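You operate a simulated robot arm through the tools that you are given. There is no shell and no other tool.

You run a simulated robot arm. Do the job below in one go: nothing can be reset, and whatever is moved stays where it is left.

TASK
Top up the oil tank to its line with the oil on the plate.
Fine: put the can back and shut the filler lid. Set down upright: what you pick out. Where these are worked on the way, their far stop is far enough and under half their travel is too little: filler lid.

The check looks at the end state, three seconds after you hand in, the way a careful person would. Anything else that was tipped, shoved, dropped, spilled or broken makes it a failure. A push-on lid holds only when it is set on centred and level and pressed home; a screw cap is set on level and turned clockwise until tight.

THE ROBOT
A 6-joint arm with a two-finger parallel gripper, fixed in place. Base frame: the origin is on the floor under the middle of its stand, x ahead of it, y to its left, z up; the work surface is at about z = 800. Readings come in mm, rad, newtons and seconds.
With the tool pointing down near the work surface it reaches from about 280 to 640 mm from the base axis. Its first joint turns from -2.007 to 2.007 rad. Payload 3.43 kg.
The TCP is the grasp point between the finger pads, 34 mm short of the fingertips. In the tool frame z runs along the fingers and y along their closing line. The gripper opens to 128 mm. The fingers are 24 mm wide and 12 mm thick; the gripper's body (48 by 130 mm) begins 96 mm behind the TCP.
Orientation is told as [roll, pitch, yaw] about the base's x, y, z axes, in that order, counted from this pose: with the fingers straight down and closing along the base's y, the tool's x points along the base's -x, its y along +y and its z along -z.

THE INTERFACE
- The arm moves only by the tool nudge_tool. Its argument "deltas" is text: rows parted by semicolons, each of 7 numbers parted by spaces: the shift along the tool's x, y, z in mm, then the turn, a rotation vector about the tool's x, y, z in degrees, then the opening, from 0 (shut) to 1 (fully open). In form: x y z ax ay az grip; .... A call has 1 to 20 rows; each row shifts and turns the commanded pose from where the row before left it, along the tool's axes as they then stand. A row lasts 0.2 s, in which the tool goes at most 50 mm and 0.15 rad; a call with a longer step from one row to the next is refused whole, and so is a gripper value outside its range. A pose out of reach is approached as far as the arm can. The call stops where the force on the tool passes 40 N (or 10 N more than at its start, if that is more) or the arm is blocked; 0.2 s more then pass. Each finger travels about 153 mm/s and halts on what it meets, pressing with about 28 N; the grip force reading is that of the motor and also rises with nothing between the fingers. The clock runs only during rows and for 0.2 s after the last one: add rows that do not move to give the fingers time. It gives the time, the measured TCP pose, the force on the tool (base axes), the opening and the grip force at its end, in the units of the frame above (readings bear some noise), with the torque about the TCP (base axes, N m) and any sound that the robot's microphone picked up.
- Cameras (640 x 400 px; columns grow to the right, rows downward): "scene" is fixed at [220, 500, 1614.1]; the picture's right is [-0.77, -0.64, 0.00], its down [-0.42, 0.49, -0.76] and it looks along [0.49, -0.58, -0.64] (base axes); focal length 342 px, centre (320, 200). "wrist" rides on the gripper at [76, -11, -160] in the tool frame; the picture's right is [0.15, 0.99, 0.00], its down [-0.88, 0.13, -0.46] and it looks along [-0.45, 0.07, 0.89] (tool axes); focal length 234 px, centre (320, 200). There is no depth. A picture from a camera that has moved, and an enlarged one, comes with that camera's place and axes in the base frame and with its lens.
- camera(camera): a new picture of that camera. The clock stands still meanwhile.
- move_column(by): slides the trunk up (or, below 0, down) by that many mm; the arm rides with it, the base frame stays. It gives what a move gives, with no picture.
- enlarge(camera, box): a new picture of the part [left, top, right, bottom] of that camera's present view, enlarged. The clock stands still meanwhile.
- close_job(): hands the job in; it is judged then, once.

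Nothing tells you positions but the pictures and the camera data. Unless the task says otherwise, let go and move clear before handing in.

The tools are called after "Request:" as name(argument=value, ...) on one line, values as JSON. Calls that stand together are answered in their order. nudge_tool: Moves the arm, as the interface text tells. Its arguments: {"type":"object","properties":{"deltas":{"type":"string"}},"required":["deltas"]} The other tools are called the same way: move_column (by) moves the trunk up or down; camera (camera) takes a picture; enlarge (camera, box) takes an enlarged picture of a part of a camera's view; close_job () hands the job in.

At the start:

```text
time_s: 0.0
position: [478.1, -177.5, 1221.5]
tcp_rot: [-0.001, 0.0, -0.002]
wrist_force: [-0.5, 0.7, 0.3]
ft_torque: [0.01, 0.02, -0.03]
grip_width: 128.2
gripper_force: 0.1
trunk travel left (down, up): [-900.0, 90.0]
```

scene: 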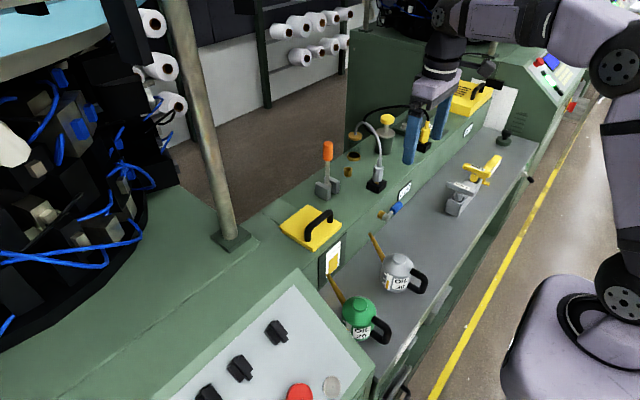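
wrist: 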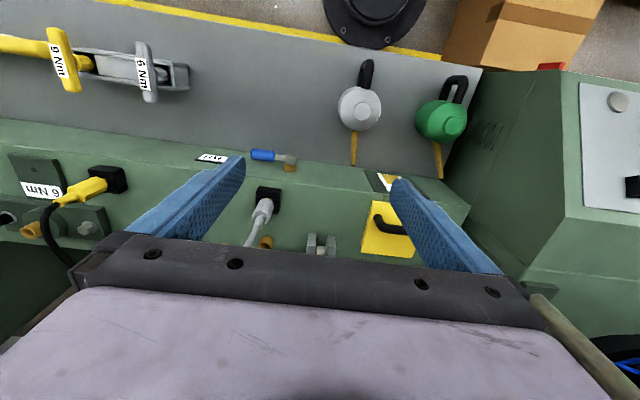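

I see a machine bench with two oil cans (silver and green), a yellow filler lid near a sight glass, and other fittings. I will look closer before moving anything.

Request:
enlarge(camera="scene", box=[260, 190, 440, 350])

Request:
enlarge(camera="scene", box=[300, 80, 540, 230])

Request:
enlarge(camera="wrist", box=[320, 40, 500, 280])

Request:
enlarge(camera="wrist", box=[0, 20, 320, 280])

```text
2.50 times, centred on (350, 270) of scene
camera zoom: at [220.0, 500.0, 1614.1], right [-0.77, -0.64, 0.0], down [-0.42, 0.49, -0.76], along [0.49, -0.58, -0.64], focal length 855 px, centre (245, 25)
```

zoom: 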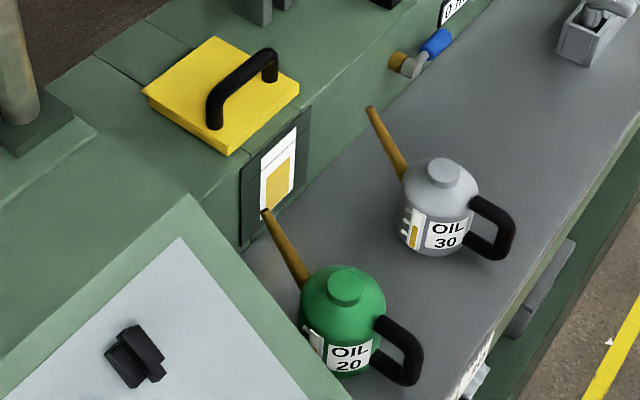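

```text
2.67 times, centred on (420, 155) of scene
camera zoom: at [220.0, 500.0, 1614.1], right [-0.77, -0.64, 0.0], down [-0.42, 0.49, -0.76], along [0.49, -0.58, -0.64], focal length 912 px, centre (53, 320)
```

zoom: 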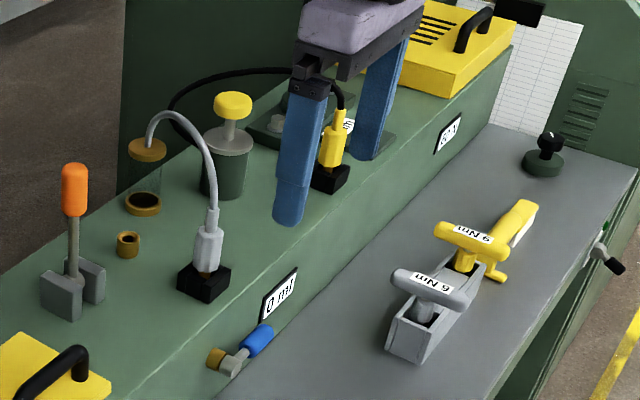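

```text
1.67 times, centred on (410, 160) of wrist
camera zoom: at [403.7, -188.3, 1380.2], right [-0.14, 0.99, 0.0], down [0.88, 0.13, 0.46], along [0.45, 0.07, -0.89], focal length 390 px, centre (170, 267)
```

zoom: 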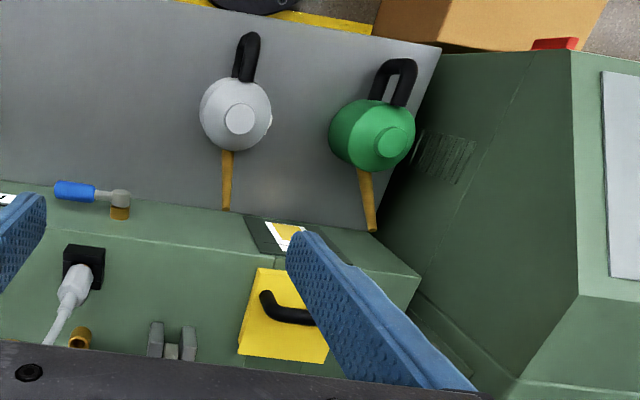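

```text
1.54 times, centred on (160, 150) of wrist
camera zoom: at [403.7, -188.3, 1380.2], right [-0.14, 0.99, 0.0], down [0.88, 0.13, 0.46], along [0.45, 0.07, -0.89], focal length 360 px, centre (566, 277)
```

zoom: 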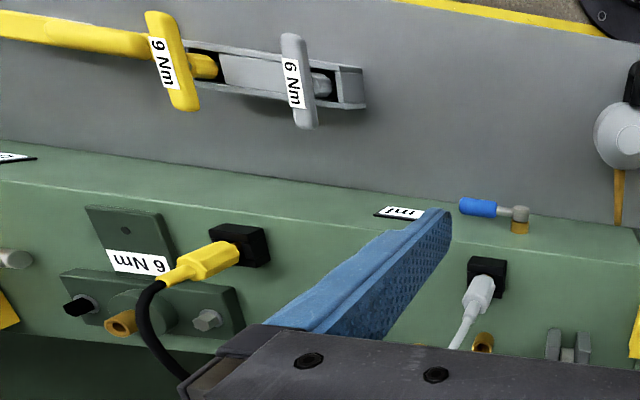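

I see two cans, OIL 30 (silver) and OIL 20 (green). I need to find the plate that says which oil, and to read the sight glass, so I enlarge more regions.

Request:
enlarge(camera="scene", box=[300, 220, 380, 290])

Request:
enlarge(camera="scene", box=[360, 300, 480, 400])

Request:
enlarge(camera="scene", box=[440, 60, 600, 180])

Request:
enlarge(camera="wrist", box=[360, 140, 460, 240])

Request:
enlarge(camera="scene", box=[340, 160, 460, 260])

```text
5.71 times, centred on (340, 255) of scene
camera zoom: at [220.0, 500.0, 1614.1], right [-0.77, -0.64, 0.0], down [-0.42, 0.49, -0.76], along [0.49, -0.58, -0.64], focal length 1955 px, centre (206, -114)
```

zoom: 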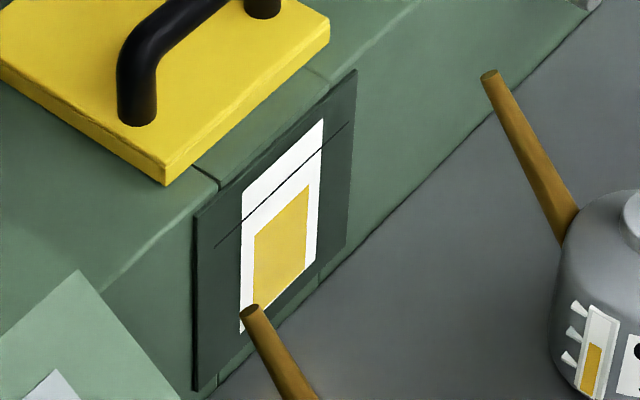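

```text
4.00 times, centred on (420, 350) of scene
camera zoom: at [220.0, 500.0, 1614.1], right [-0.77, -0.64, 0.0], down [-0.42, 0.49, -0.76], along [0.49, -0.58, -0.64], focal length 1368 px, centre (-80, -400)
```

zoom: 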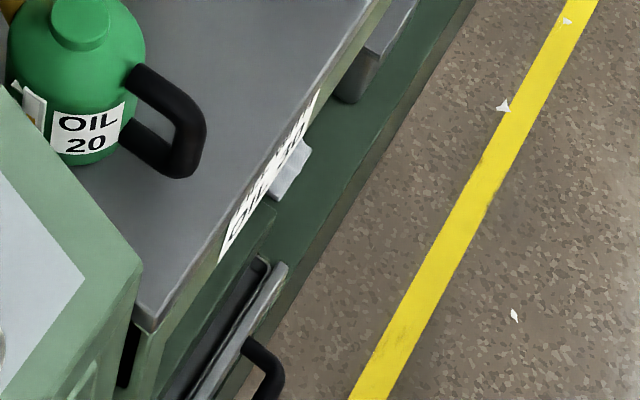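

```text
3.33 times, centred on (520, 120) of scene
camera zoom: at [220.0, 500.0, 1614.1], right [-0.77, -0.64, 0.0], down [-0.42, 0.49, -0.76], along [0.49, -0.58, -0.64], focal length 1140 px, centre (-347, 467)
```

zoom: 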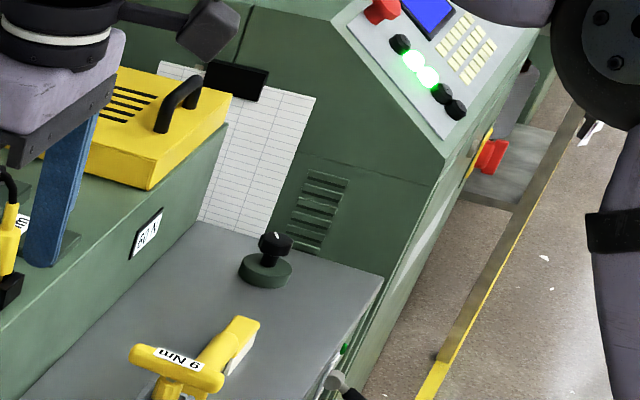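

```text
4.00 times, centred on (410, 190) of wrist
camera zoom: at [403.7, -188.3, 1380.2], right [-0.14, 0.99, 0.0], down [0.88, 0.13, 0.46], along [0.45, 0.07, -0.89], focal length 937 px, centre (-40, 240)
```

zoom: 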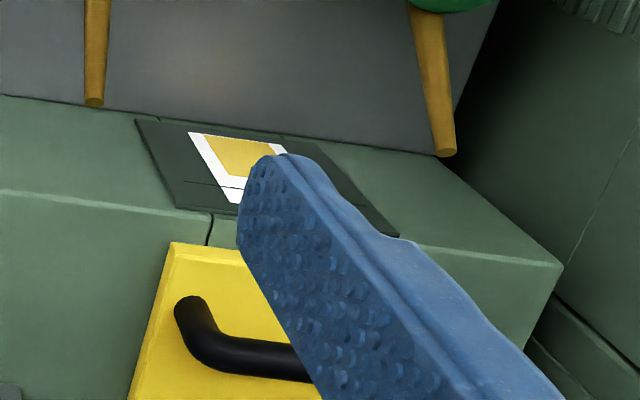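

```text
4.00 times, centred on (400, 210) of scene
camera zoom: at [220.0, 500.0, 1614.1], right [-0.77, -0.64, 0.0], down [-0.42, 0.49, -0.76], along [0.49, -0.58, -0.64], focal length 1368 px, centre (0, 160)
```

zoom: 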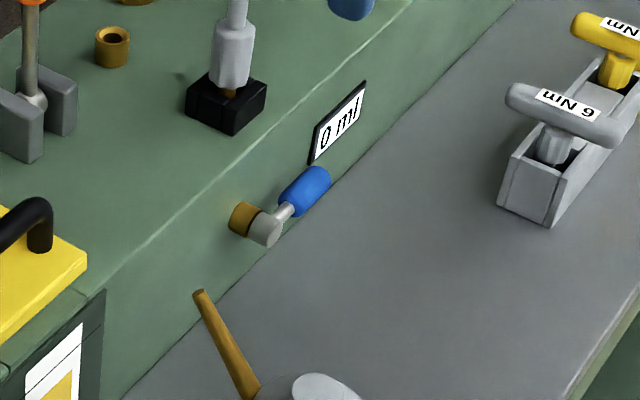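

The level is below the black line on the sight glass, and there is a lettered plate on the bench's front edge under the cans. I close the fingers and move over the front of the bench to look at it and at the lid from another side.

Request:
nudge_tool(deltas="20 36 20 0 0 0 0.2; 20 36 20 0 0 0 0.2; 20 36 20 0 0 0 0.2; 20 36 20 0 0 0 0.2; 20 36 20 0 0 0 0.2; 0 0 0 0 0 0 0.2")

Request:
camera(camera="wrist")

Request:
camera(camera="scene")

```text
time_s: 1.4
position: [378.0, 1.0, 1121.4]
tcp_rot: [0.001, -0.001, -0.002]
wrist_force: [-1.0, 0.1, -0.5]
ft_torque: [0.01, 0.0, -0.01]
grip_width: 25.6
gripper_force: 0.0
trunk travel left (down, up): [-900.0, 90.0]
```

```text
taken
camera wrist: at [302.1, -9.2, 1280.7], right [-0.14, 0.99, 0.0], down [0.88, 0.13, 0.46], along [0.45, 0.07, -0.89], focal length 234 px, centre (320, 200)
```

wrist: 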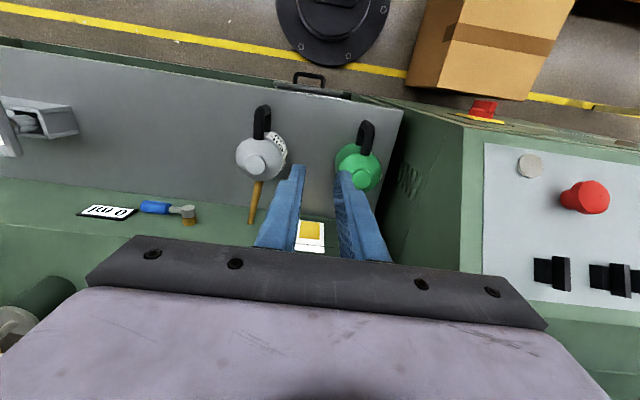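

```text
taken
```

scene: 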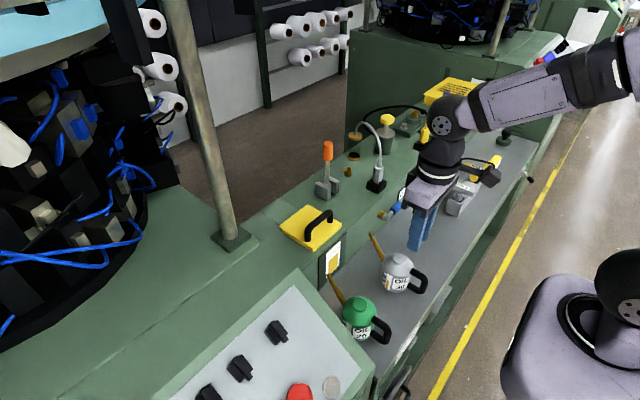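

Both cans, the sight glass and the front plate's edge are visible. I pull back and lower toward the bench front so the camera can see the front edge plate.

Request:
nudge_tool(deltas="17 -6 30 0 0 0 0.2; 17 -6 30 0 0 0 0.2; 17 -6 30 0 0 0 0.2; 17 -6 30 0 0 0 0.2; 17 -6 30 0 0 0 0.2; 0 0 0 0 0 0 0.2")

Request:
camera(camera="wrist")

```text
time_s: 2.8
position: [297.0, -27.2, 970.1]
tcp_rot: [0.0, 0.002, -0.003]
wrist_force: [0.4, -0.7, 0.5]
ft_torque: [-0.01, 0.0, 0.04]
grip_width: 25.7
gripper_force: 0.1
trunk travel left (down, up): [-900.0, 90.0]
```

```text
taken
camera wrist: at [221.2, -38.7, 1131.3], right [-0.14, 0.99, 0.0], down [0.88, 0.13, 0.45], along [0.45, 0.07, -0.89], focal length 234 px, centre (320, 200)
```

wrist: 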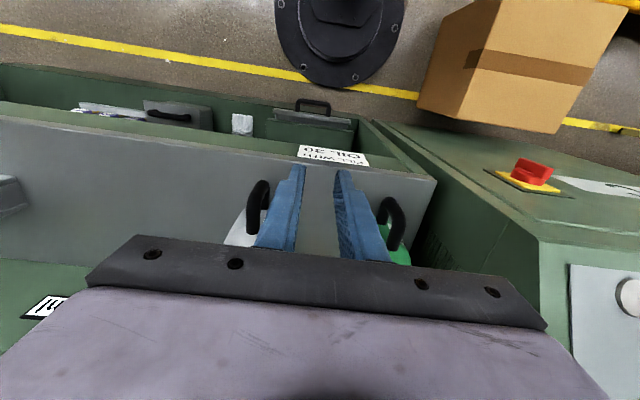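

Request:
enlarge(camera="wrist", box=[280, 130, 390, 180])

Request:
enlarge(camera="wrist", box=[60, 80, 260, 160])

```text
5.82 times, centred on (335, 155) of wrist
camera zoom: at [221.2, -38.7, 1131.3], right [-0.14, 0.99, 0.0], down [0.88, 0.13, 0.45], along [0.45, 0.07, -0.89], focal length 1362 px, centre (233, 462)
```

zoom: 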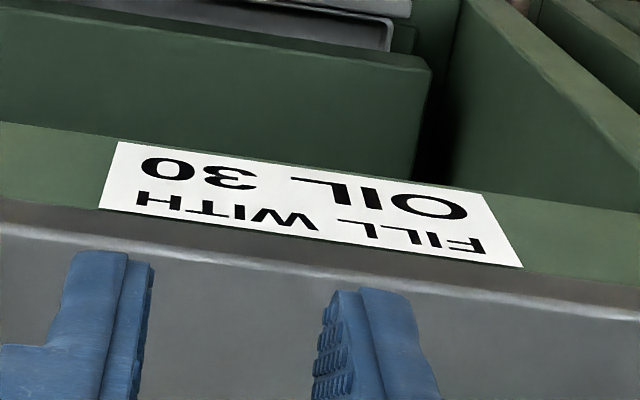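

```text
3.20 times, centred on (160, 120) of wrist
camera zoom: at [221.2, -38.7, 1131.3], right [-0.14, 0.99, 0.0], down [0.88, 0.13, 0.45], along [0.45, 0.07, -0.89], focal length 749 px, centre (832, 456)
```

zoom: 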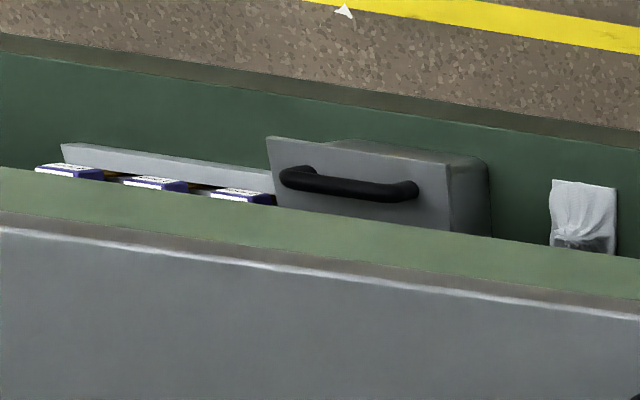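

The plate reads "FILL WITH OIL 30", so the silver can is the right one. Next I lift, tilt the tool forward and look at the lid, sight glass and silver can from the front.

Request:
nudge_tool(deltas="-13 -33 -32 0 0 0 0; -13 -33 -32 0 0 0 0; -13 -33 -32 0 0 0 0; -13 -33 -32 0 0 0 0; 0 0 0 0 -7.5 0 0; 0 0 0 0 -7.5 0 0; 0 0 0 0 -7.5 0 0; 0 0 0 0 -7.5 0 0; 0 0 0 0 0 0 0")

Request:
camera(camera="wrist")

```text
time_s: 4.8
position: [346.0, -160.6, 1098.0]
tcp_rot: [-0.002, -0.525, -0.002]
wrist_force: [-0.1, 0.8, -0.3]
ft_torque: [0.0, 0.01, -0.03]
grip_width: 0.2
gripper_force: 27.8
trunk travel left (down, up): [-900.0, 90.0]
```

```text
taken
camera wrist: at [201.5, -170.9, 1198.7], right [-0.12, 0.99, -0.07], down [0.53, 0.13, 0.84], along [0.84, 0.06, -0.55], focal length 234 px, centre (320, 200)
```

wrist: 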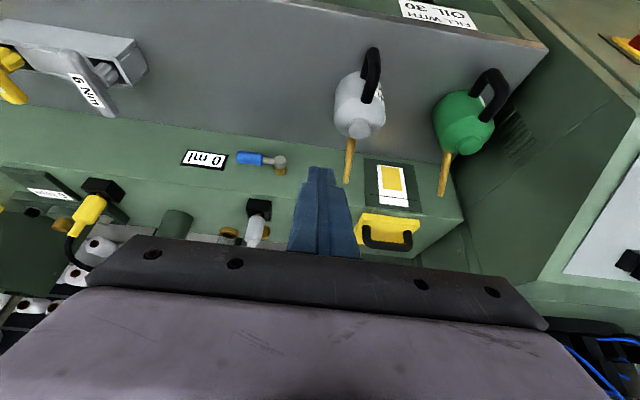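

Request:
enlarge(camera="wrist", box=[310, 30, 470, 130])

Request:
enlarge(camera="wrist", box=[310, 130, 470, 270])

```text
4.00 times, centred on (390, 80) of wrist
camera zoom: at [201.5, -170.9, 1198.7], right [-0.12, 0.99, -0.07], down [0.53, 0.13, 0.84], along [0.84, 0.06, -0.55], focal length 937 px, centre (40, 680)
```

zoom: 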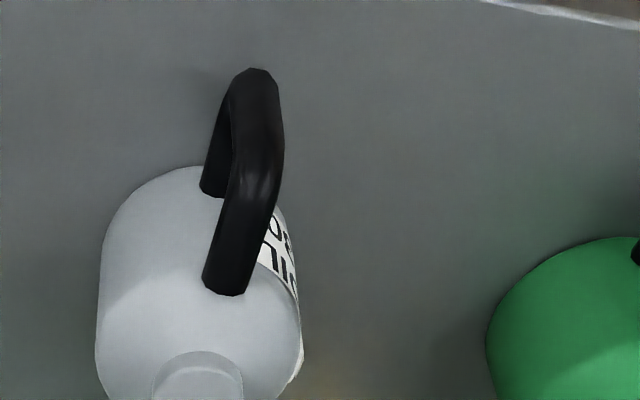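

```text
2.86 times, centred on (390, 200) of wrist
camera zoom: at [201.5, -170.9, 1198.7], right [-0.12, 0.99, -0.07], down [0.53, 0.13, 0.84], along [0.84, 0.06, -0.55], focal length 669 px, centre (120, 200)
```

zoom: 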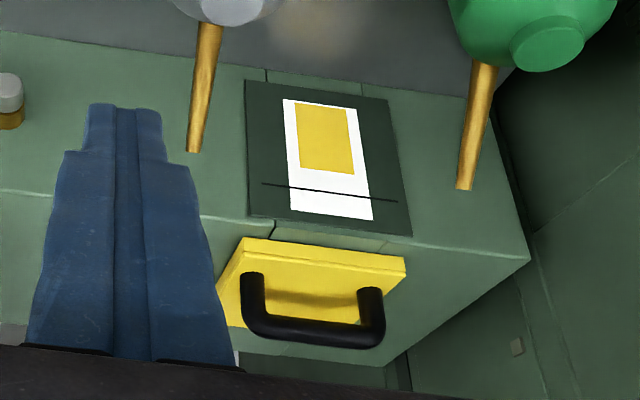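

The level sits below the line on the sight glass; the silver can is at about (443,-100), its handle toward the robot; the lid is at about x 602–724, y -42–70 with a handle along y near its front edge. I take closer views of the lid to find its hinge.

Request:
enlarge(camera="scene", box=[270, 190, 350, 250])

Request:
enlarge(camera="wrist", box=[345, 195, 425, 265])

Request:
enlarge(camera="scene", box=[365, 230, 435, 300])

```text
6.67 times, centred on (310, 220) of scene
camera zoom: at [220.0, 500.0, 1614.1], right [-0.77, -0.64, 0.0], down [-0.42, 0.49, -0.76], along [0.49, -0.58, -0.64], focal length 2280 px, centre (387, 67)
```

zoom: 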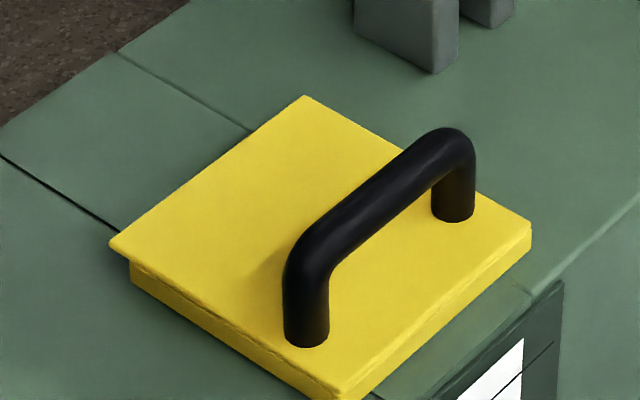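

```text
5.71 times, centred on (385, 230) of wrist
camera zoom: at [201.5, -170.9, 1198.7], right [-0.12, 0.99, -0.07], down [0.53, 0.13, 0.84], along [0.84, 0.06, -0.55], focal length 1338 px, centre (-51, 29)
```

zoom: 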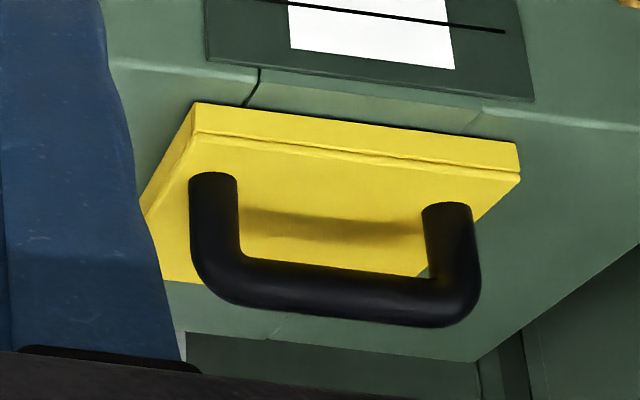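

```text
5.71 times, centred on (400, 265) of scene
camera zoom: at [220.0, 500.0, 1614.1], right [-0.77, -0.64, 0.0], down [-0.42, 0.49, -0.76], along [0.49, -0.58, -0.64], focal length 1955 px, centre (-137, -171)
```

zoom: 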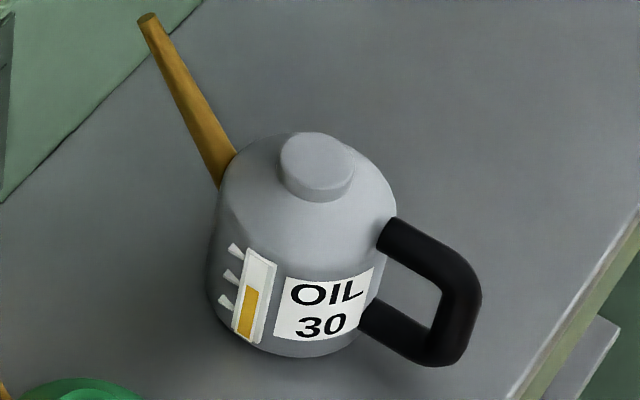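

The lid is hinged at the back with its handle (posts at y≈-34 and 57, bar top z≈1012, x≈634) near the front edge. I open the gripper and move in front of and above the handle with the tool tilted forward, checking the reach.

Request:
nudge_tool(deltas="-33 24.5 15.4 0 0 0 0.5; -33 24.5 15.4 0 0 0 1; -33 24.5 15.4 0 0 0 1; -33 24.5 15.4 0 0 0 1; -33 24.5 15.4 0 0 0 1; -33 24.5 15.4 0 0 0 1; -33 24.5 15.4 0 0 0 1; 0 0 0 0 0 0 1")

Request:
camera(camera="wrist")

Request:
camera(camera="scene")

```text
time_s: 6.6
position: [600.8, 13.1, 1122.7]
tcp_rot: [-0.001, -0.524, -0.001]
wrist_force: [0.3, 0.2, 0.1]
ft_torque: [0.0, -0.01, 0.03]
grip_width: 127.8
gripper_force: 0.0
trunk travel left (down, up): [-900.0, 90.0]
```

```text
taken
camera wrist: at [454.5, 1.9, 1222.5], right [-0.12, 0.99, -0.07], down [0.53, 0.13, 0.84], along [0.84, 0.06, -0.55], focal length 234 px, centre (320, 200)
```

wrist: 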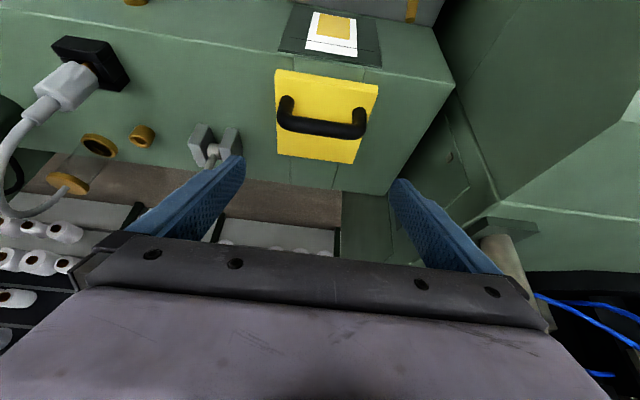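

```text
taken
```

scene: 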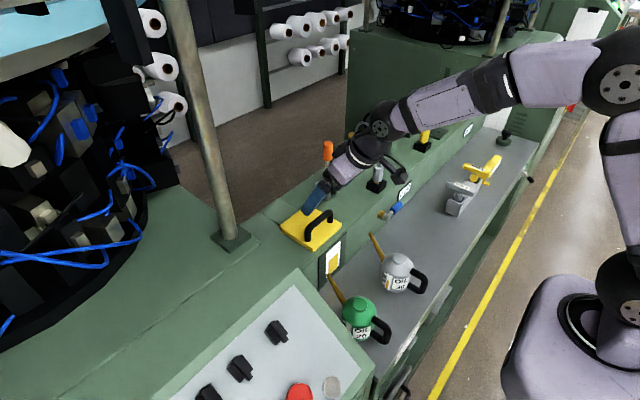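

The lid and its handle are in clear view. I enlarge to fix the handle posts' place exactly before grasping.

Request:
enlarge(camera="wrist", box=[260, 50, 400, 180])

Request:
enlarge(camera="scene", box=[270, 160, 370, 260])

```text
3.08 times, centred on (330, 115) of wrist
camera zoom: at [454.5, 1.9, 1222.5], right [-0.12, 0.99, -0.07], down [0.53, 0.13, 0.84], along [0.84, 0.06, -0.55], focal length 720 px, centre (289, 462)
```

zoom: 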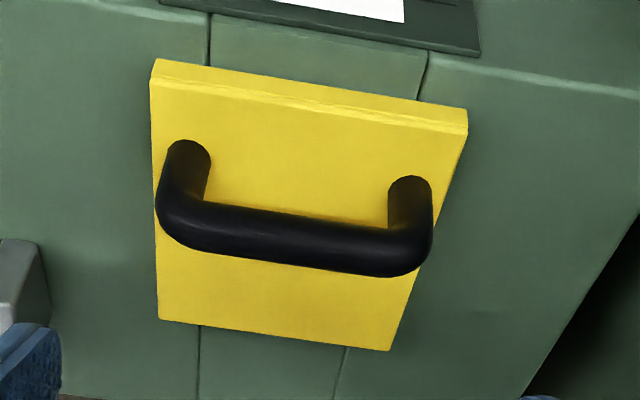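

```text
4.00 times, centred on (320, 210) of scene
camera zoom: at [220.0, 500.0, 1614.1], right [-0.77, -0.64, 0.0], down [-0.42, 0.49, -0.76], along [0.49, -0.58, -0.64], focal length 1368 px, centre (320, 160)
```

zoom: 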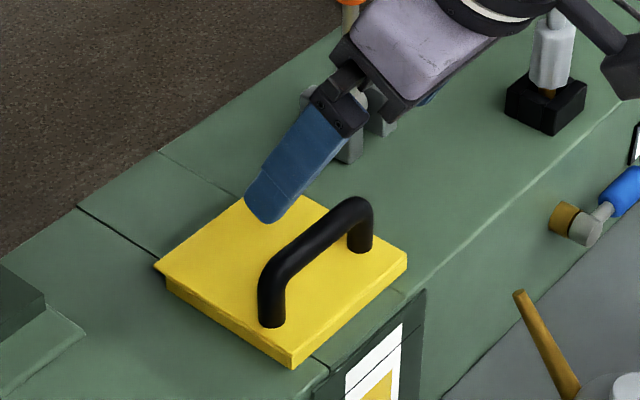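

The handle's posts are at about y=-36 and 54, x≈636. Before gripping I test that the arm can reach out far enough over the hinge side for the opening arc.

Request:
nudge_tool(deltas="-34 -1 23.3 0 0 0 1; -34 -1 23.3 0 0 0 1; -34 -1 23.3 0 0 0 1; -34 -1 23.3 0 0 0 1; 0 0 0 0 0 0 1")

Request:
camera(camera="scene")

```text
time_s: 7.8
position: [762.7, 6.0, 1107.1]
tcp_rot: [0.001, -0.523, -0.003]
wrist_force: [-0.7, 0.7, 0.1]
ft_torque: [0.0, -0.02, 0.0]
grip_width: 128.0
gripper_force: 0.0
trunk travel left (down, up): [-900.0, 90.0]
```

```text
taken
```

scene: 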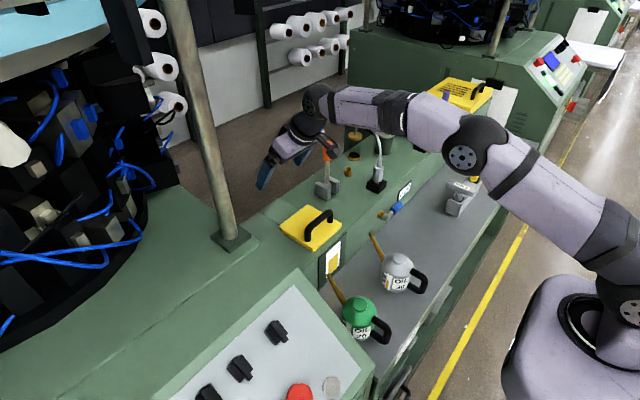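

The reach is fine up to x≈763. I go back above the handle and lower around it, stopping a bit above to check alignment.

Request:
nudge_tool(deltas="36.7 0.3 -21.2 0 0 0 1; 36.7 0.3 -21.2 0 0 0 1; 36.7 0.3 -21.2 0 0 0 1; 13 0 22.5 0 0 0 1; 13 0 22.5 0 0 0 1; 0 0 0 0 0 0 1")

Request:
camera(camera="wrist")

Request:
enlarge(camera="scene", box=[270, 160, 370, 260])

```text
time_s: 9.2
position: [637.2, 5.5, 1054.6]
tcp_rot: [-0.001, -0.523, -0.001]
wrist_force: [-0.6, 0.2, -0.6]
ft_torque: [-0.02, -0.01, 0.0]
grip_width: 128.0
gripper_force: 0.0
trunk travel left (down, up): [-900.0, 90.0]
```

```text
taken
camera wrist: at [492.1, -4.5, 1154.9], right [-0.12, 0.99, -0.07], down [0.53, 0.13, 0.84], along [0.84, 0.06, -0.55], focal length 234 px, centre (320, 200)
```

wrist: 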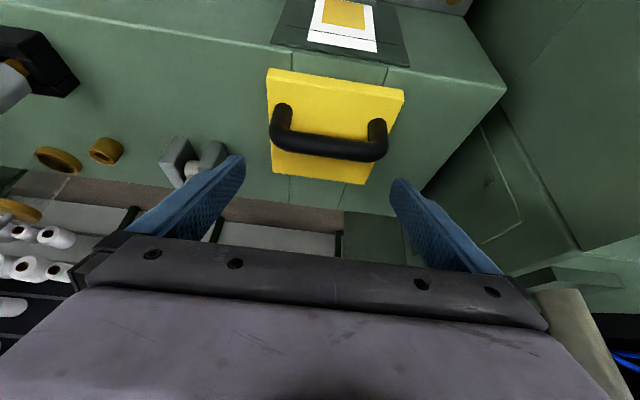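

```text
4.00 times, centred on (320, 210) of scene
camera zoom: at [220.0, 500.0, 1614.1], right [-0.77, -0.64, 0.0], down [-0.42, 0.49, -0.76], along [0.49, -0.58, -0.64], focal length 1368 px, centre (320, 160)
```

zoom: 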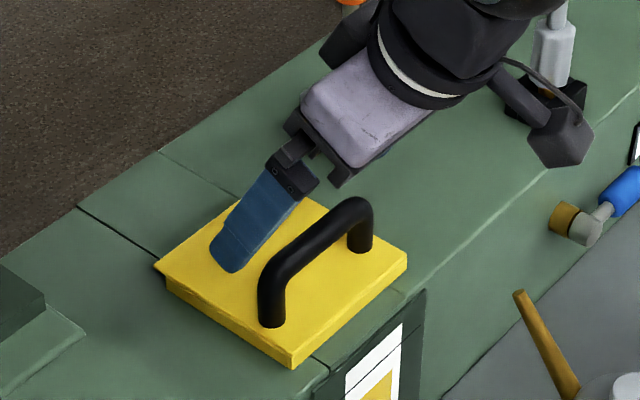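

The gripper is lined up over the handle; the handle's middle is about 2–3 mm to the left in y. I lower the rest and close on the two posts.

Request:
nudge_tool(deltas="11 1.2 20 0 0 0 1; 11 1.2 20 0 0 0 1; 0 0 0 0 0 0 1; 0 0 0 0 0 0 0.8; 0 0 0 0 0 0 0.75; 0 0 0 0 0 0 0.75")

Request:
camera(camera="wrist")

Request:
enlarge(camera="scene", box=[270, 160, 370, 260])

```text
time_s: 10.6
position: [637.8, 9.1, 1010.1]
tcp_rot: [-0.002, -0.524, 0.0]
wrist_force: [-0.6, -1.1, -0.6]
ft_torque: [-0.26, -0.01, 0.17]
grip_width: 107.2
gripper_force: 45.0
trunk travel left (down, up): [-900.0, 90.0]
```

```text
taken
camera wrist: at [492.3, -0.7, 1109.9], right [-0.13, 0.99, -0.07], down [0.54, 0.13, 0.83], along [0.84, 0.07, -0.55], focal length 234 px, centre (320, 200)
```

wrist: 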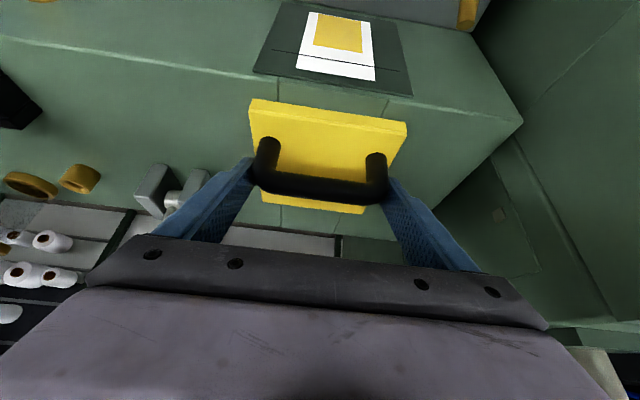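

```text
4.00 times, centred on (320, 210) of scene
camera zoom: at [220.0, 500.0, 1614.1], right [-0.77, -0.64, 0.0], down [-0.42, 0.49, -0.76], along [0.49, -0.58, -0.64], focal length 1368 px, centre (320, 160)
```

zoom: 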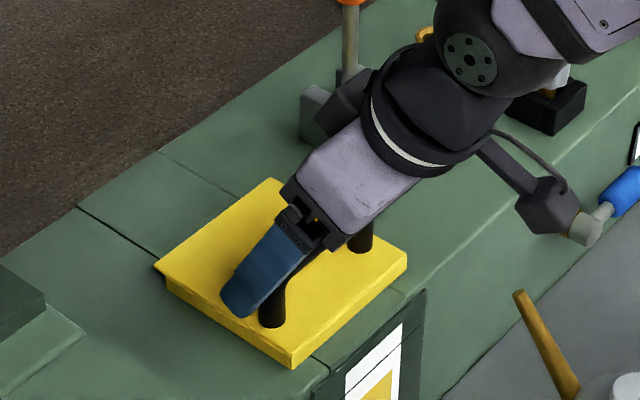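

The grip is on both posts (107 mm). I lift the lid along its hinge arc in small steps and check the force.

Request:
nudge_tool(deltas="-8 0 -3.8 0 0 0 0.7; -8 0 -3.8 0 0 0 0.7; -8.5 0 -2.4 0 0 0 0.7; -8.5 0 -2.4 0 0 0 0.7; 0 0 0 0 0 0 0.7")

Request:
camera(camera="wrist")

Request:
enlarge(camera="scene", box=[270, 160, 370, 260])

```text
time_s: 11.8
position: [660.8, 9.9, 1037.8]
tcp_rot: [0.0, -0.526, -0.002]
wrist_force: [-0.1, -0.6, 0.3]
ft_torque: [-0.01, 0.01, -0.01]
grip_width: 89.5
gripper_force: 0.1
trunk travel left (down, up): [-900.0, 90.0]
```

```text
taken
camera wrist: at [515.5, 0.1, 1137.6], right [-0.13, 0.99, -0.07], down [0.53, 0.13, 0.84], along [0.84, 0.07, -0.54], focal length 234 px, centre (320, 200)
```

wrist: 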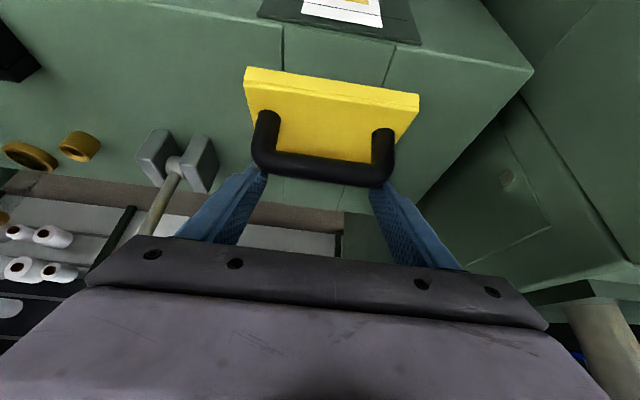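

```text
4.00 times, centred on (320, 210) of scene
camera zoom: at [220.0, 500.0, 1614.1], right [-0.77, -0.64, 0.0], down [-0.42, 0.49, -0.76], along [0.49, -0.58, -0.64], focal length 1368 px, centre (320, 160)
```

zoom: 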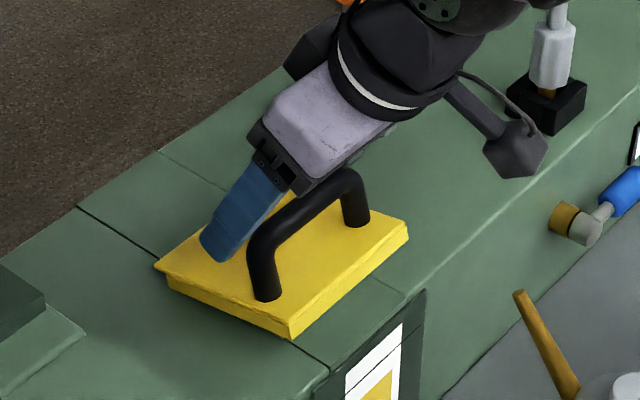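

The lid lifted about 10° and stays there by friction, but the pads slipped off the posts. I will back off upward, close the fingers and hook the bar from the front instead.

Request:
nudge_tool(deltas="-22 0 -33.4 0 0 0 0.7; -22 0 -33.4 0 0 0 0.4; 30 0 -17.3 0 0 0 0; 30 0 -17.3 0 0 0 0; 30 0 -17.3 0 0 0 0; 0 0 0 0 -7.5 0 0; 0 0 0 0 -7.5 0 0; 0 0 0 0 0 0 0")

Request:
camera(camera="wrist")

Request:
enlarge(camera="scene", box=[270, 160, 370, 260])

```text
time_s: 13.6
position: [563.1, 18.1, 1116.2]
tcp_rot: [0.023, -0.724, -0.001]
wrist_force: [0.1, 0.5, -0.5]
ft_torque: [0.03, -0.01, 0.0]
grip_width: 0.3
gripper_force: 28.3
out of reach, approached as far as the arm can: row 7
trunk travel left (down, up): [-900.0, 90.0]
```

```text
taken
camera wrist: at [399.4, 3.5, 1185.9], right [-0.12, 0.99, -0.08], down [0.36, 0.12, 0.93], along [0.93, 0.08, -0.37], focal length 234 px, centre (320, 200)
```

wrist: 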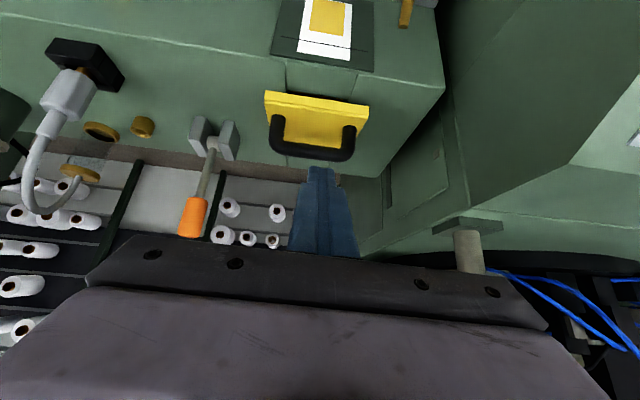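

```text
4.00 times, centred on (320, 210) of scene
camera zoom: at [220.0, 500.0, 1614.1], right [-0.77, -0.64, 0.0], down [-0.42, 0.49, -0.76], along [0.49, -0.58, -0.64], focal length 1368 px, centre (320, 160)
```

zoom: 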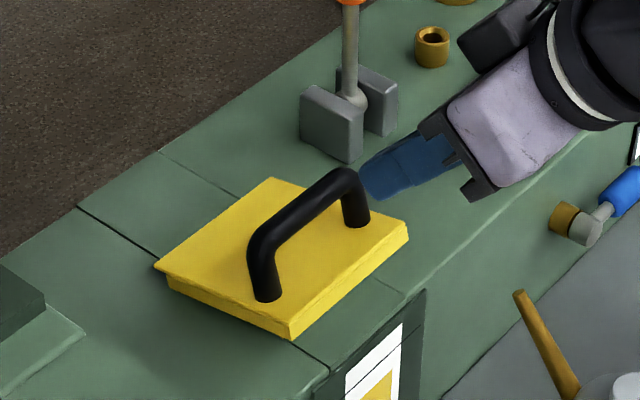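

The tilt stalled near θ≈42°, probably because the tool lines up with the forearm; lowering the trunk should make the forearm flatter. I go back to 30°, raise the tool, then lower the trunk by 200 mm.

Request:
nudge_tool(deltas="0 0 0 0 7.5 0 0; 0 0 0 0 7.5 0 0; -21.7 0 -37.5 0 0 0 0; -21.7 0 -37.5 0 0 0 0; -21.7 0 -37.5 0 0 0 0; -21.7 0 -37.5 0 0 0 0; 0 0 0 0 0 0 0")

```text
time_s: 15.2
position: [572.5, 12.8, 1289.2]
tcp_rot: [0.017, -0.457, 0.006]
wrist_force: [-0.9, 0.0, 0.3]
ft_torque: [0.04, 0.0, -0.02]
grip_width: 0.0
gripper_force: 27.8
trunk travel left (down, up): [-900.0, 90.0]
```

The tool is at z≈1289 and clear of everything below. I lower the trunk by 200 mm.

Request:
move_column(by=-200)

Request:
camera(camera="scene")

```text
time_s: 17.4
position: [574.0, 13.8, 1088.9]
tcp_rot: [0.017, -0.459, 0.003]
wrist_force: [0.2, 0.1, 0.0]
ft_torque: [-0.01, 0.0, -0.01]
grip_width: 0.0
gripper_force: 28.2
trunk travel left (down, up): [-700.0, 290.0]
```

```text
taken
```

scene: 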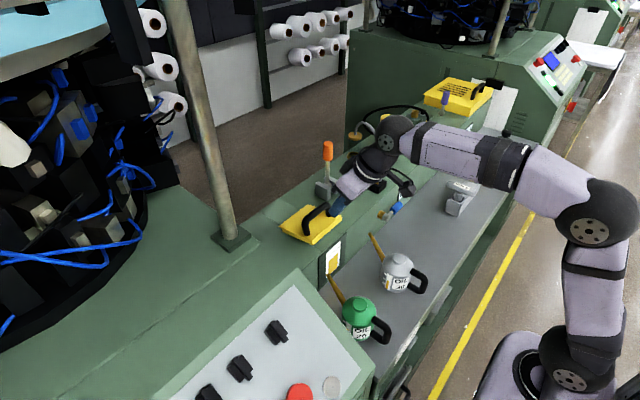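

The trunk is lowered and the forearm is flatter now. I remove the small roll and tilt the tool further forward to test about 55°.

Request:
nudge_tool(deltas="0 0 0 0.9 0 -0.44 0; 0 0 0 0 -7.5 0 0; 0 0 0 0 -7.5 0 0; 0 0 0 0 -7.5 0 0; 0 0 0 0 -7.5 0 0; 0 0 0 0 0 0 0")

Request:
camera(camera="wrist")

```text
time_s: 18.8
position: [573.2, 13.1, 1089.0]
tcp_rot: [-0.004, -0.985, 0.016]
wrist_force: [0.2, 0.5, -0.9]
ft_torque: [-0.01, -0.02, -0.03]
grip_width: 0.0
gripper_force: 27.6
trunk travel left (down, up): [-700.0, 290.0]
```

```text
taken
camera wrist: at [397.8, -0.7, 1114.9], right [-0.09, 0.99, -0.12], down [0.11, 0.13, 0.99], along [0.99, 0.08, -0.12], focal length 234 px, centre (320, 200)
```

wrist: 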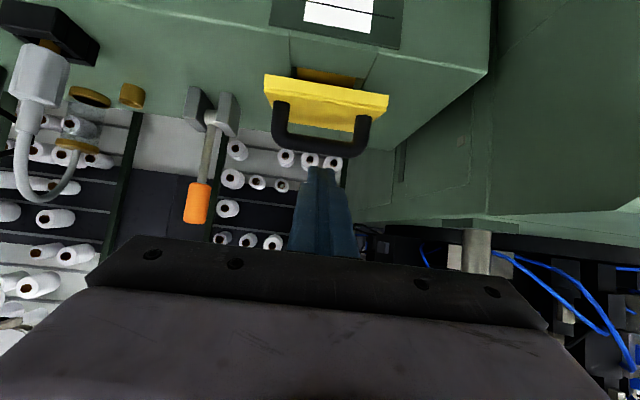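

The tilt to 56° works now. I can see under the lifted lid edge a brass filler mouth; I enlarge to measure the bar and lid edge.

Request:
enlarge(camera="wrist", box=[240, 30, 420, 180])

Request:
enlarge(camera="scene", box=[270, 180, 370, 260])

```text
2.67 times, centred on (330, 105) of wrist
camera zoom: at [397.8, -0.7, 1114.9], right [-0.09, 0.99, -0.12], down [0.11, 0.13, 0.99], along [0.99, 0.08, -0.12], focal length 624 px, centre (293, 453)
```

zoom: 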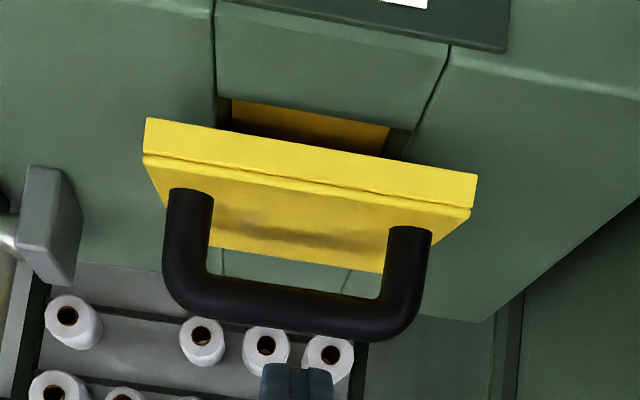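

```text
5.00 times, centred on (320, 220) of scene
camera zoom: at [220.0, 500.0, 1614.1], right [-0.77, -0.64, 0.0], down [-0.42, 0.49, -0.76], along [0.49, -0.58, -0.64], focal length 1710 px, centre (320, 100)
```

zoom: 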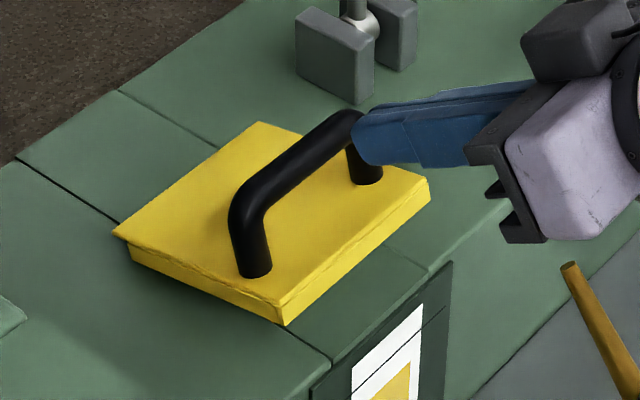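

The lid stands at about 13°, the bar now at about (648, 11, 1024). I hook the closed fingertips under the bar from the front.

Request:
nudge_tool(deltas="18 -2 12.6 0 0 0 0; 18 -2 12.6 0 0 0 0; 0 0 22 0 0 0 0; 0 0 22 0 0 0 0; 0 0 0 0 0 0 0")

Request:
enlarge(camera="wrist", box=[220, 60, 420, 220])

Request:
enlarge(camera="scene", box=[270, 180, 370, 260])

```text
time_s: 20.0
position: [605.3, 9.7, 1024.3]
tcp_rot: [-0.003, -0.984, 0.015]
wrist_force: [0.4, -0.3, 0.6]
ft_torque: [0.0, -0.02, 0.0]
grip_width: 0.0
gripper_force: 27.5
out of reach, approached as far as the arm can: row 3
trunk travel left (down, up): [-700.0, 290.0]
```

```text
2.50 times, centred on (320, 140) of wrist
camera zoom: at [431.6, -4.2, 1049.3], right [-0.09, 0.99, -0.12], down [0.11, 0.13, 0.99], along [0.99, 0.08, -0.12], focal length 585 px, centre (320, 350)
```

zoom: 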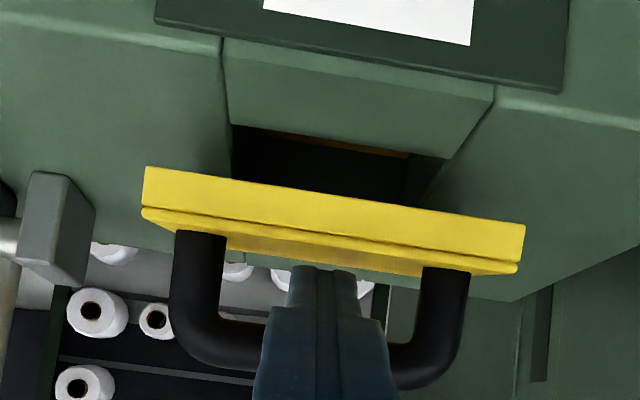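

```text
5.00 times, centred on (320, 220) of scene
camera zoom: at [220.0, 500.0, 1614.1], right [-0.77, -0.64, 0.0], down [-0.42, 0.49, -0.76], along [0.49, -0.58, -0.64], focal length 1710 px, centre (320, 100)
```

zoom: 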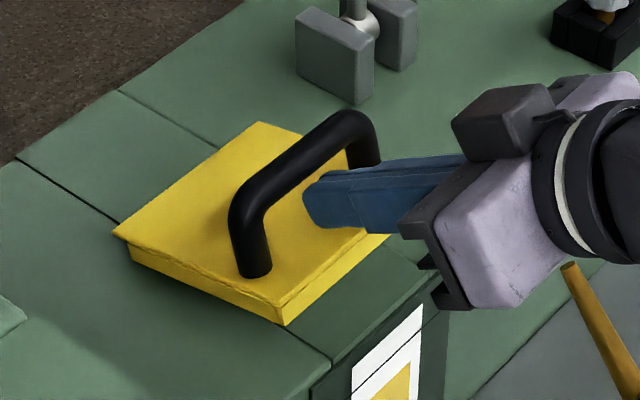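

The tip is just short of the bar's underside. I advance a little more along the fingers.

Request:
nudge_tool(deltas="0 0 5 0 0 0 0; 0 0 5 0 0 0 0; 0 0 0 0 0 0 0")

Request:
enlarge(camera="scene", box=[270, 180, 370, 260])

```text
time_s: 20.8
position: [614.8, 9.4, 1017.7]
tcp_rot: [-0.005, -0.981, 0.016]
wrist_force: [-1.0, -0.1, -0.1]
ft_torque: [-0.01, 0.02, -0.01]
grip_width: 0.1
gripper_force: 28.0
trunk travel left (down, up): [-700.0, 290.0]
```

```text
5.00 times, centred on (320, 220) of scene
camera zoom: at [220.0, 500.0, 1614.1], right [-0.77, -0.64, 0.0], down [-0.42, 0.49, -0.76], along [0.49, -0.58, -0.64], focal length 1710 px, centre (320, 100)
```

zoom: 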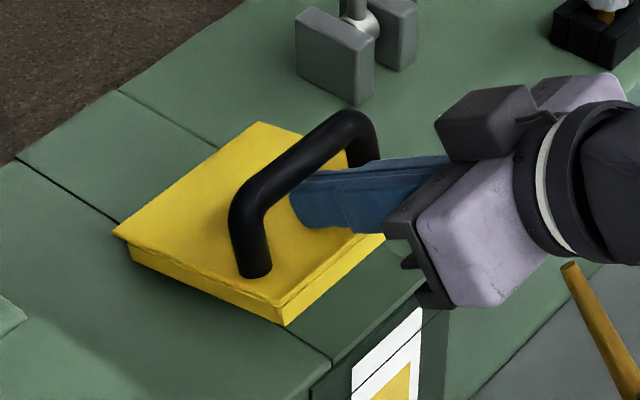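

The fingertips are under the bar. I pull up along the arc to about 30°.

Request:
nudge_tool(deltas="-3 0 0 0 0 0 0; -6.2 0 0.9 0 0 0 0; -6.2 0 0.9 0 0 0 0; -8.6 0 2.5 0 0 0 0; -8.6 0 2.5 0 0 0 0; 0 0 0 0 0 0 0")

Request:
enlarge(camera="scene", box=[270, 160, 370, 260])

Request:
enlarge(camera="wrist", box=[220, 60, 420, 220])

```text
time_s: 22.2
position: [628.5, 12.1, 1034.6]
tcp_rot: [0.005, -0.984, 0.015]
wrist_force: [-0.4, -0.5, -0.9]
ft_torque: [0.02, -0.01, -0.03]
grip_width: 0.0
gripper_force: 27.7
out of reach, approached as far as the arm can: row 4, 5
trunk travel left (down, up): [-700.0, 290.0]
```

```text
4.00 times, centred on (320, 210) of scene
camera zoom: at [220.0, 500.0, 1614.1], right [-0.77, -0.64, 0.0], down [-0.42, 0.49, -0.76], along [0.49, -0.58, -0.64], focal length 1368 px, centre (320, 160)
```

zoom: 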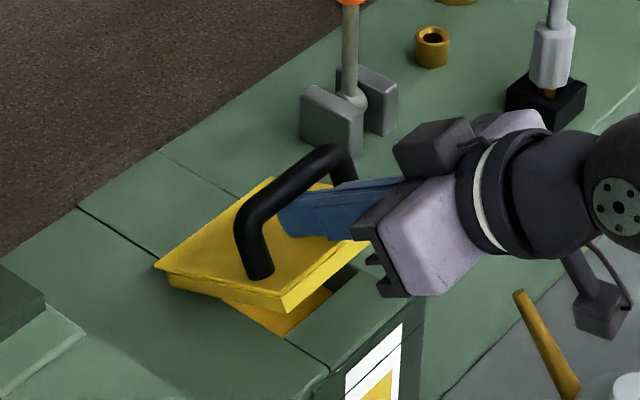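

```text
2.50 times, centred on (320, 140) of wrist
camera zoom: at [454.2, -3.5, 1059.1], right [-0.1, 0.99, -0.12], down [0.11, 0.13, 0.99], along [0.99, 0.09, -0.12], focal length 585 px, centre (320, 350)
```

zoom: 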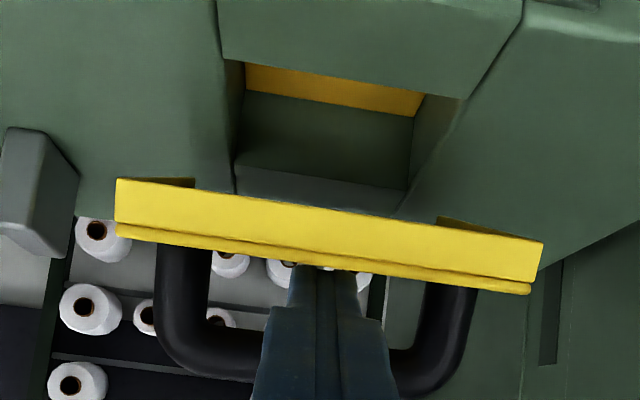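

The lid is at about 23° and I can see the open tank mouth with oil below. I keep pulling a little further.

Request:
nudge_tool(deltas="-8 0 2.5 0 0 0 0; -8 0 3 0 0 0 0; 0 0 0 0 0 0 0")

Request:
enlarge(camera="scene", box=[270, 160, 370, 260])

```text
time_s: 23.0
position: [640.5, 11.5, 1040.6]
tcp_rot: [-0.004, -0.983, 0.015]
wrist_force: [-0.6, 0.0, -0.6]
ft_torque: [0.01, 0.01, -0.03]
grip_width: 0.0
gripper_force: 28.2
out of reach, approached as far as the arm can: row 1
trunk travel left (down, up): [-700.0, 290.0]
```

```text
4.00 times, centred on (320, 210) of scene
camera zoom: at [220.0, 500.0, 1614.1], right [-0.77, -0.64, 0.0], down [-0.42, 0.49, -0.76], along [0.49, -0.58, -0.64], focal length 1368 px, centre (320, 160)
```

zoom: 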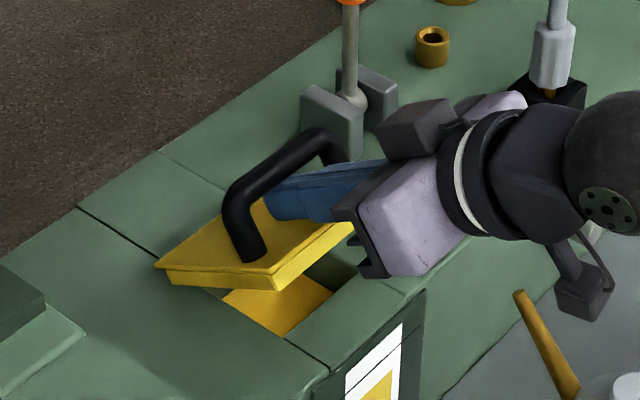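

The lid is at about 30° and stays. I withdraw the fingers from the bar and go down in front of the lid edge to push it up from beneath.

Request:
nudge_tool(deltas="2.5 0 0 0 0 0 0; 0 0 -25 0 0 0 0; 0 0 -25 0 0 0 0; 0 0 -25 0 0 0 0; 25 0 10.4 0 0 0 0; 25 0 10.4 0 0 0 0; 0 0 0 0 0 0 0")

Request:
camera(camera="wrist")

Request:
enlarge(camera="scene", box=[270, 160, 370, 260])

```text
time_s: 24.6
position: [567.1, 14.6, 1038.4]
tcp_rot: [0.006, -0.978, 0.014]
wrist_force: [-0.7, 0.2, -0.3]
ft_torque: [0.01, 0.01, 0.02]
grip_width: 0.0
gripper_force: 28.1
out of reach, approached as far as the arm can: row 6
trunk travel left (down, up): [-700.0, 290.0]
```

```text
taken
camera wrist: at [392.6, -0.4, 1065.6], right [-0.1, 0.99, -0.12], down [0.11, 0.13, 0.99], along [0.99, 0.09, -0.12], focal length 234 px, centre (320, 200)
```

wrist: 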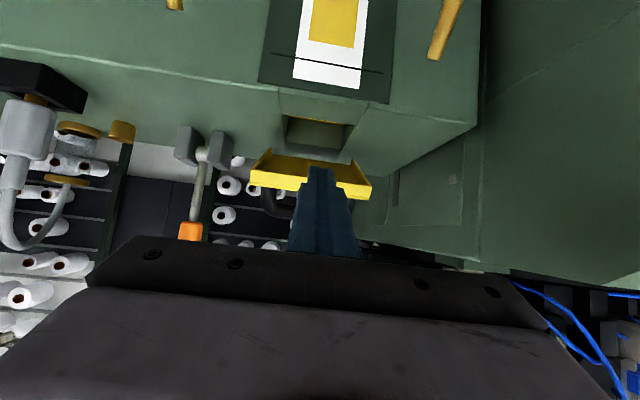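

```text
4.00 times, centred on (320, 210) of scene
camera zoom: at [220.0, 500.0, 1614.1], right [-0.77, -0.64, 0.0], down [-0.42, 0.49, -0.76], along [0.49, -0.58, -0.64], focal length 1368 px, centre (320, 160)
```

zoom: 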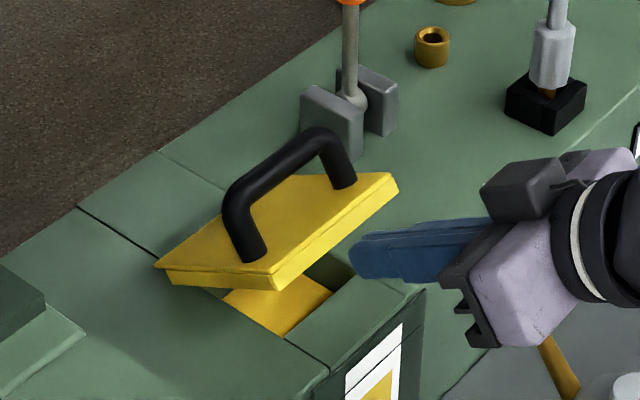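

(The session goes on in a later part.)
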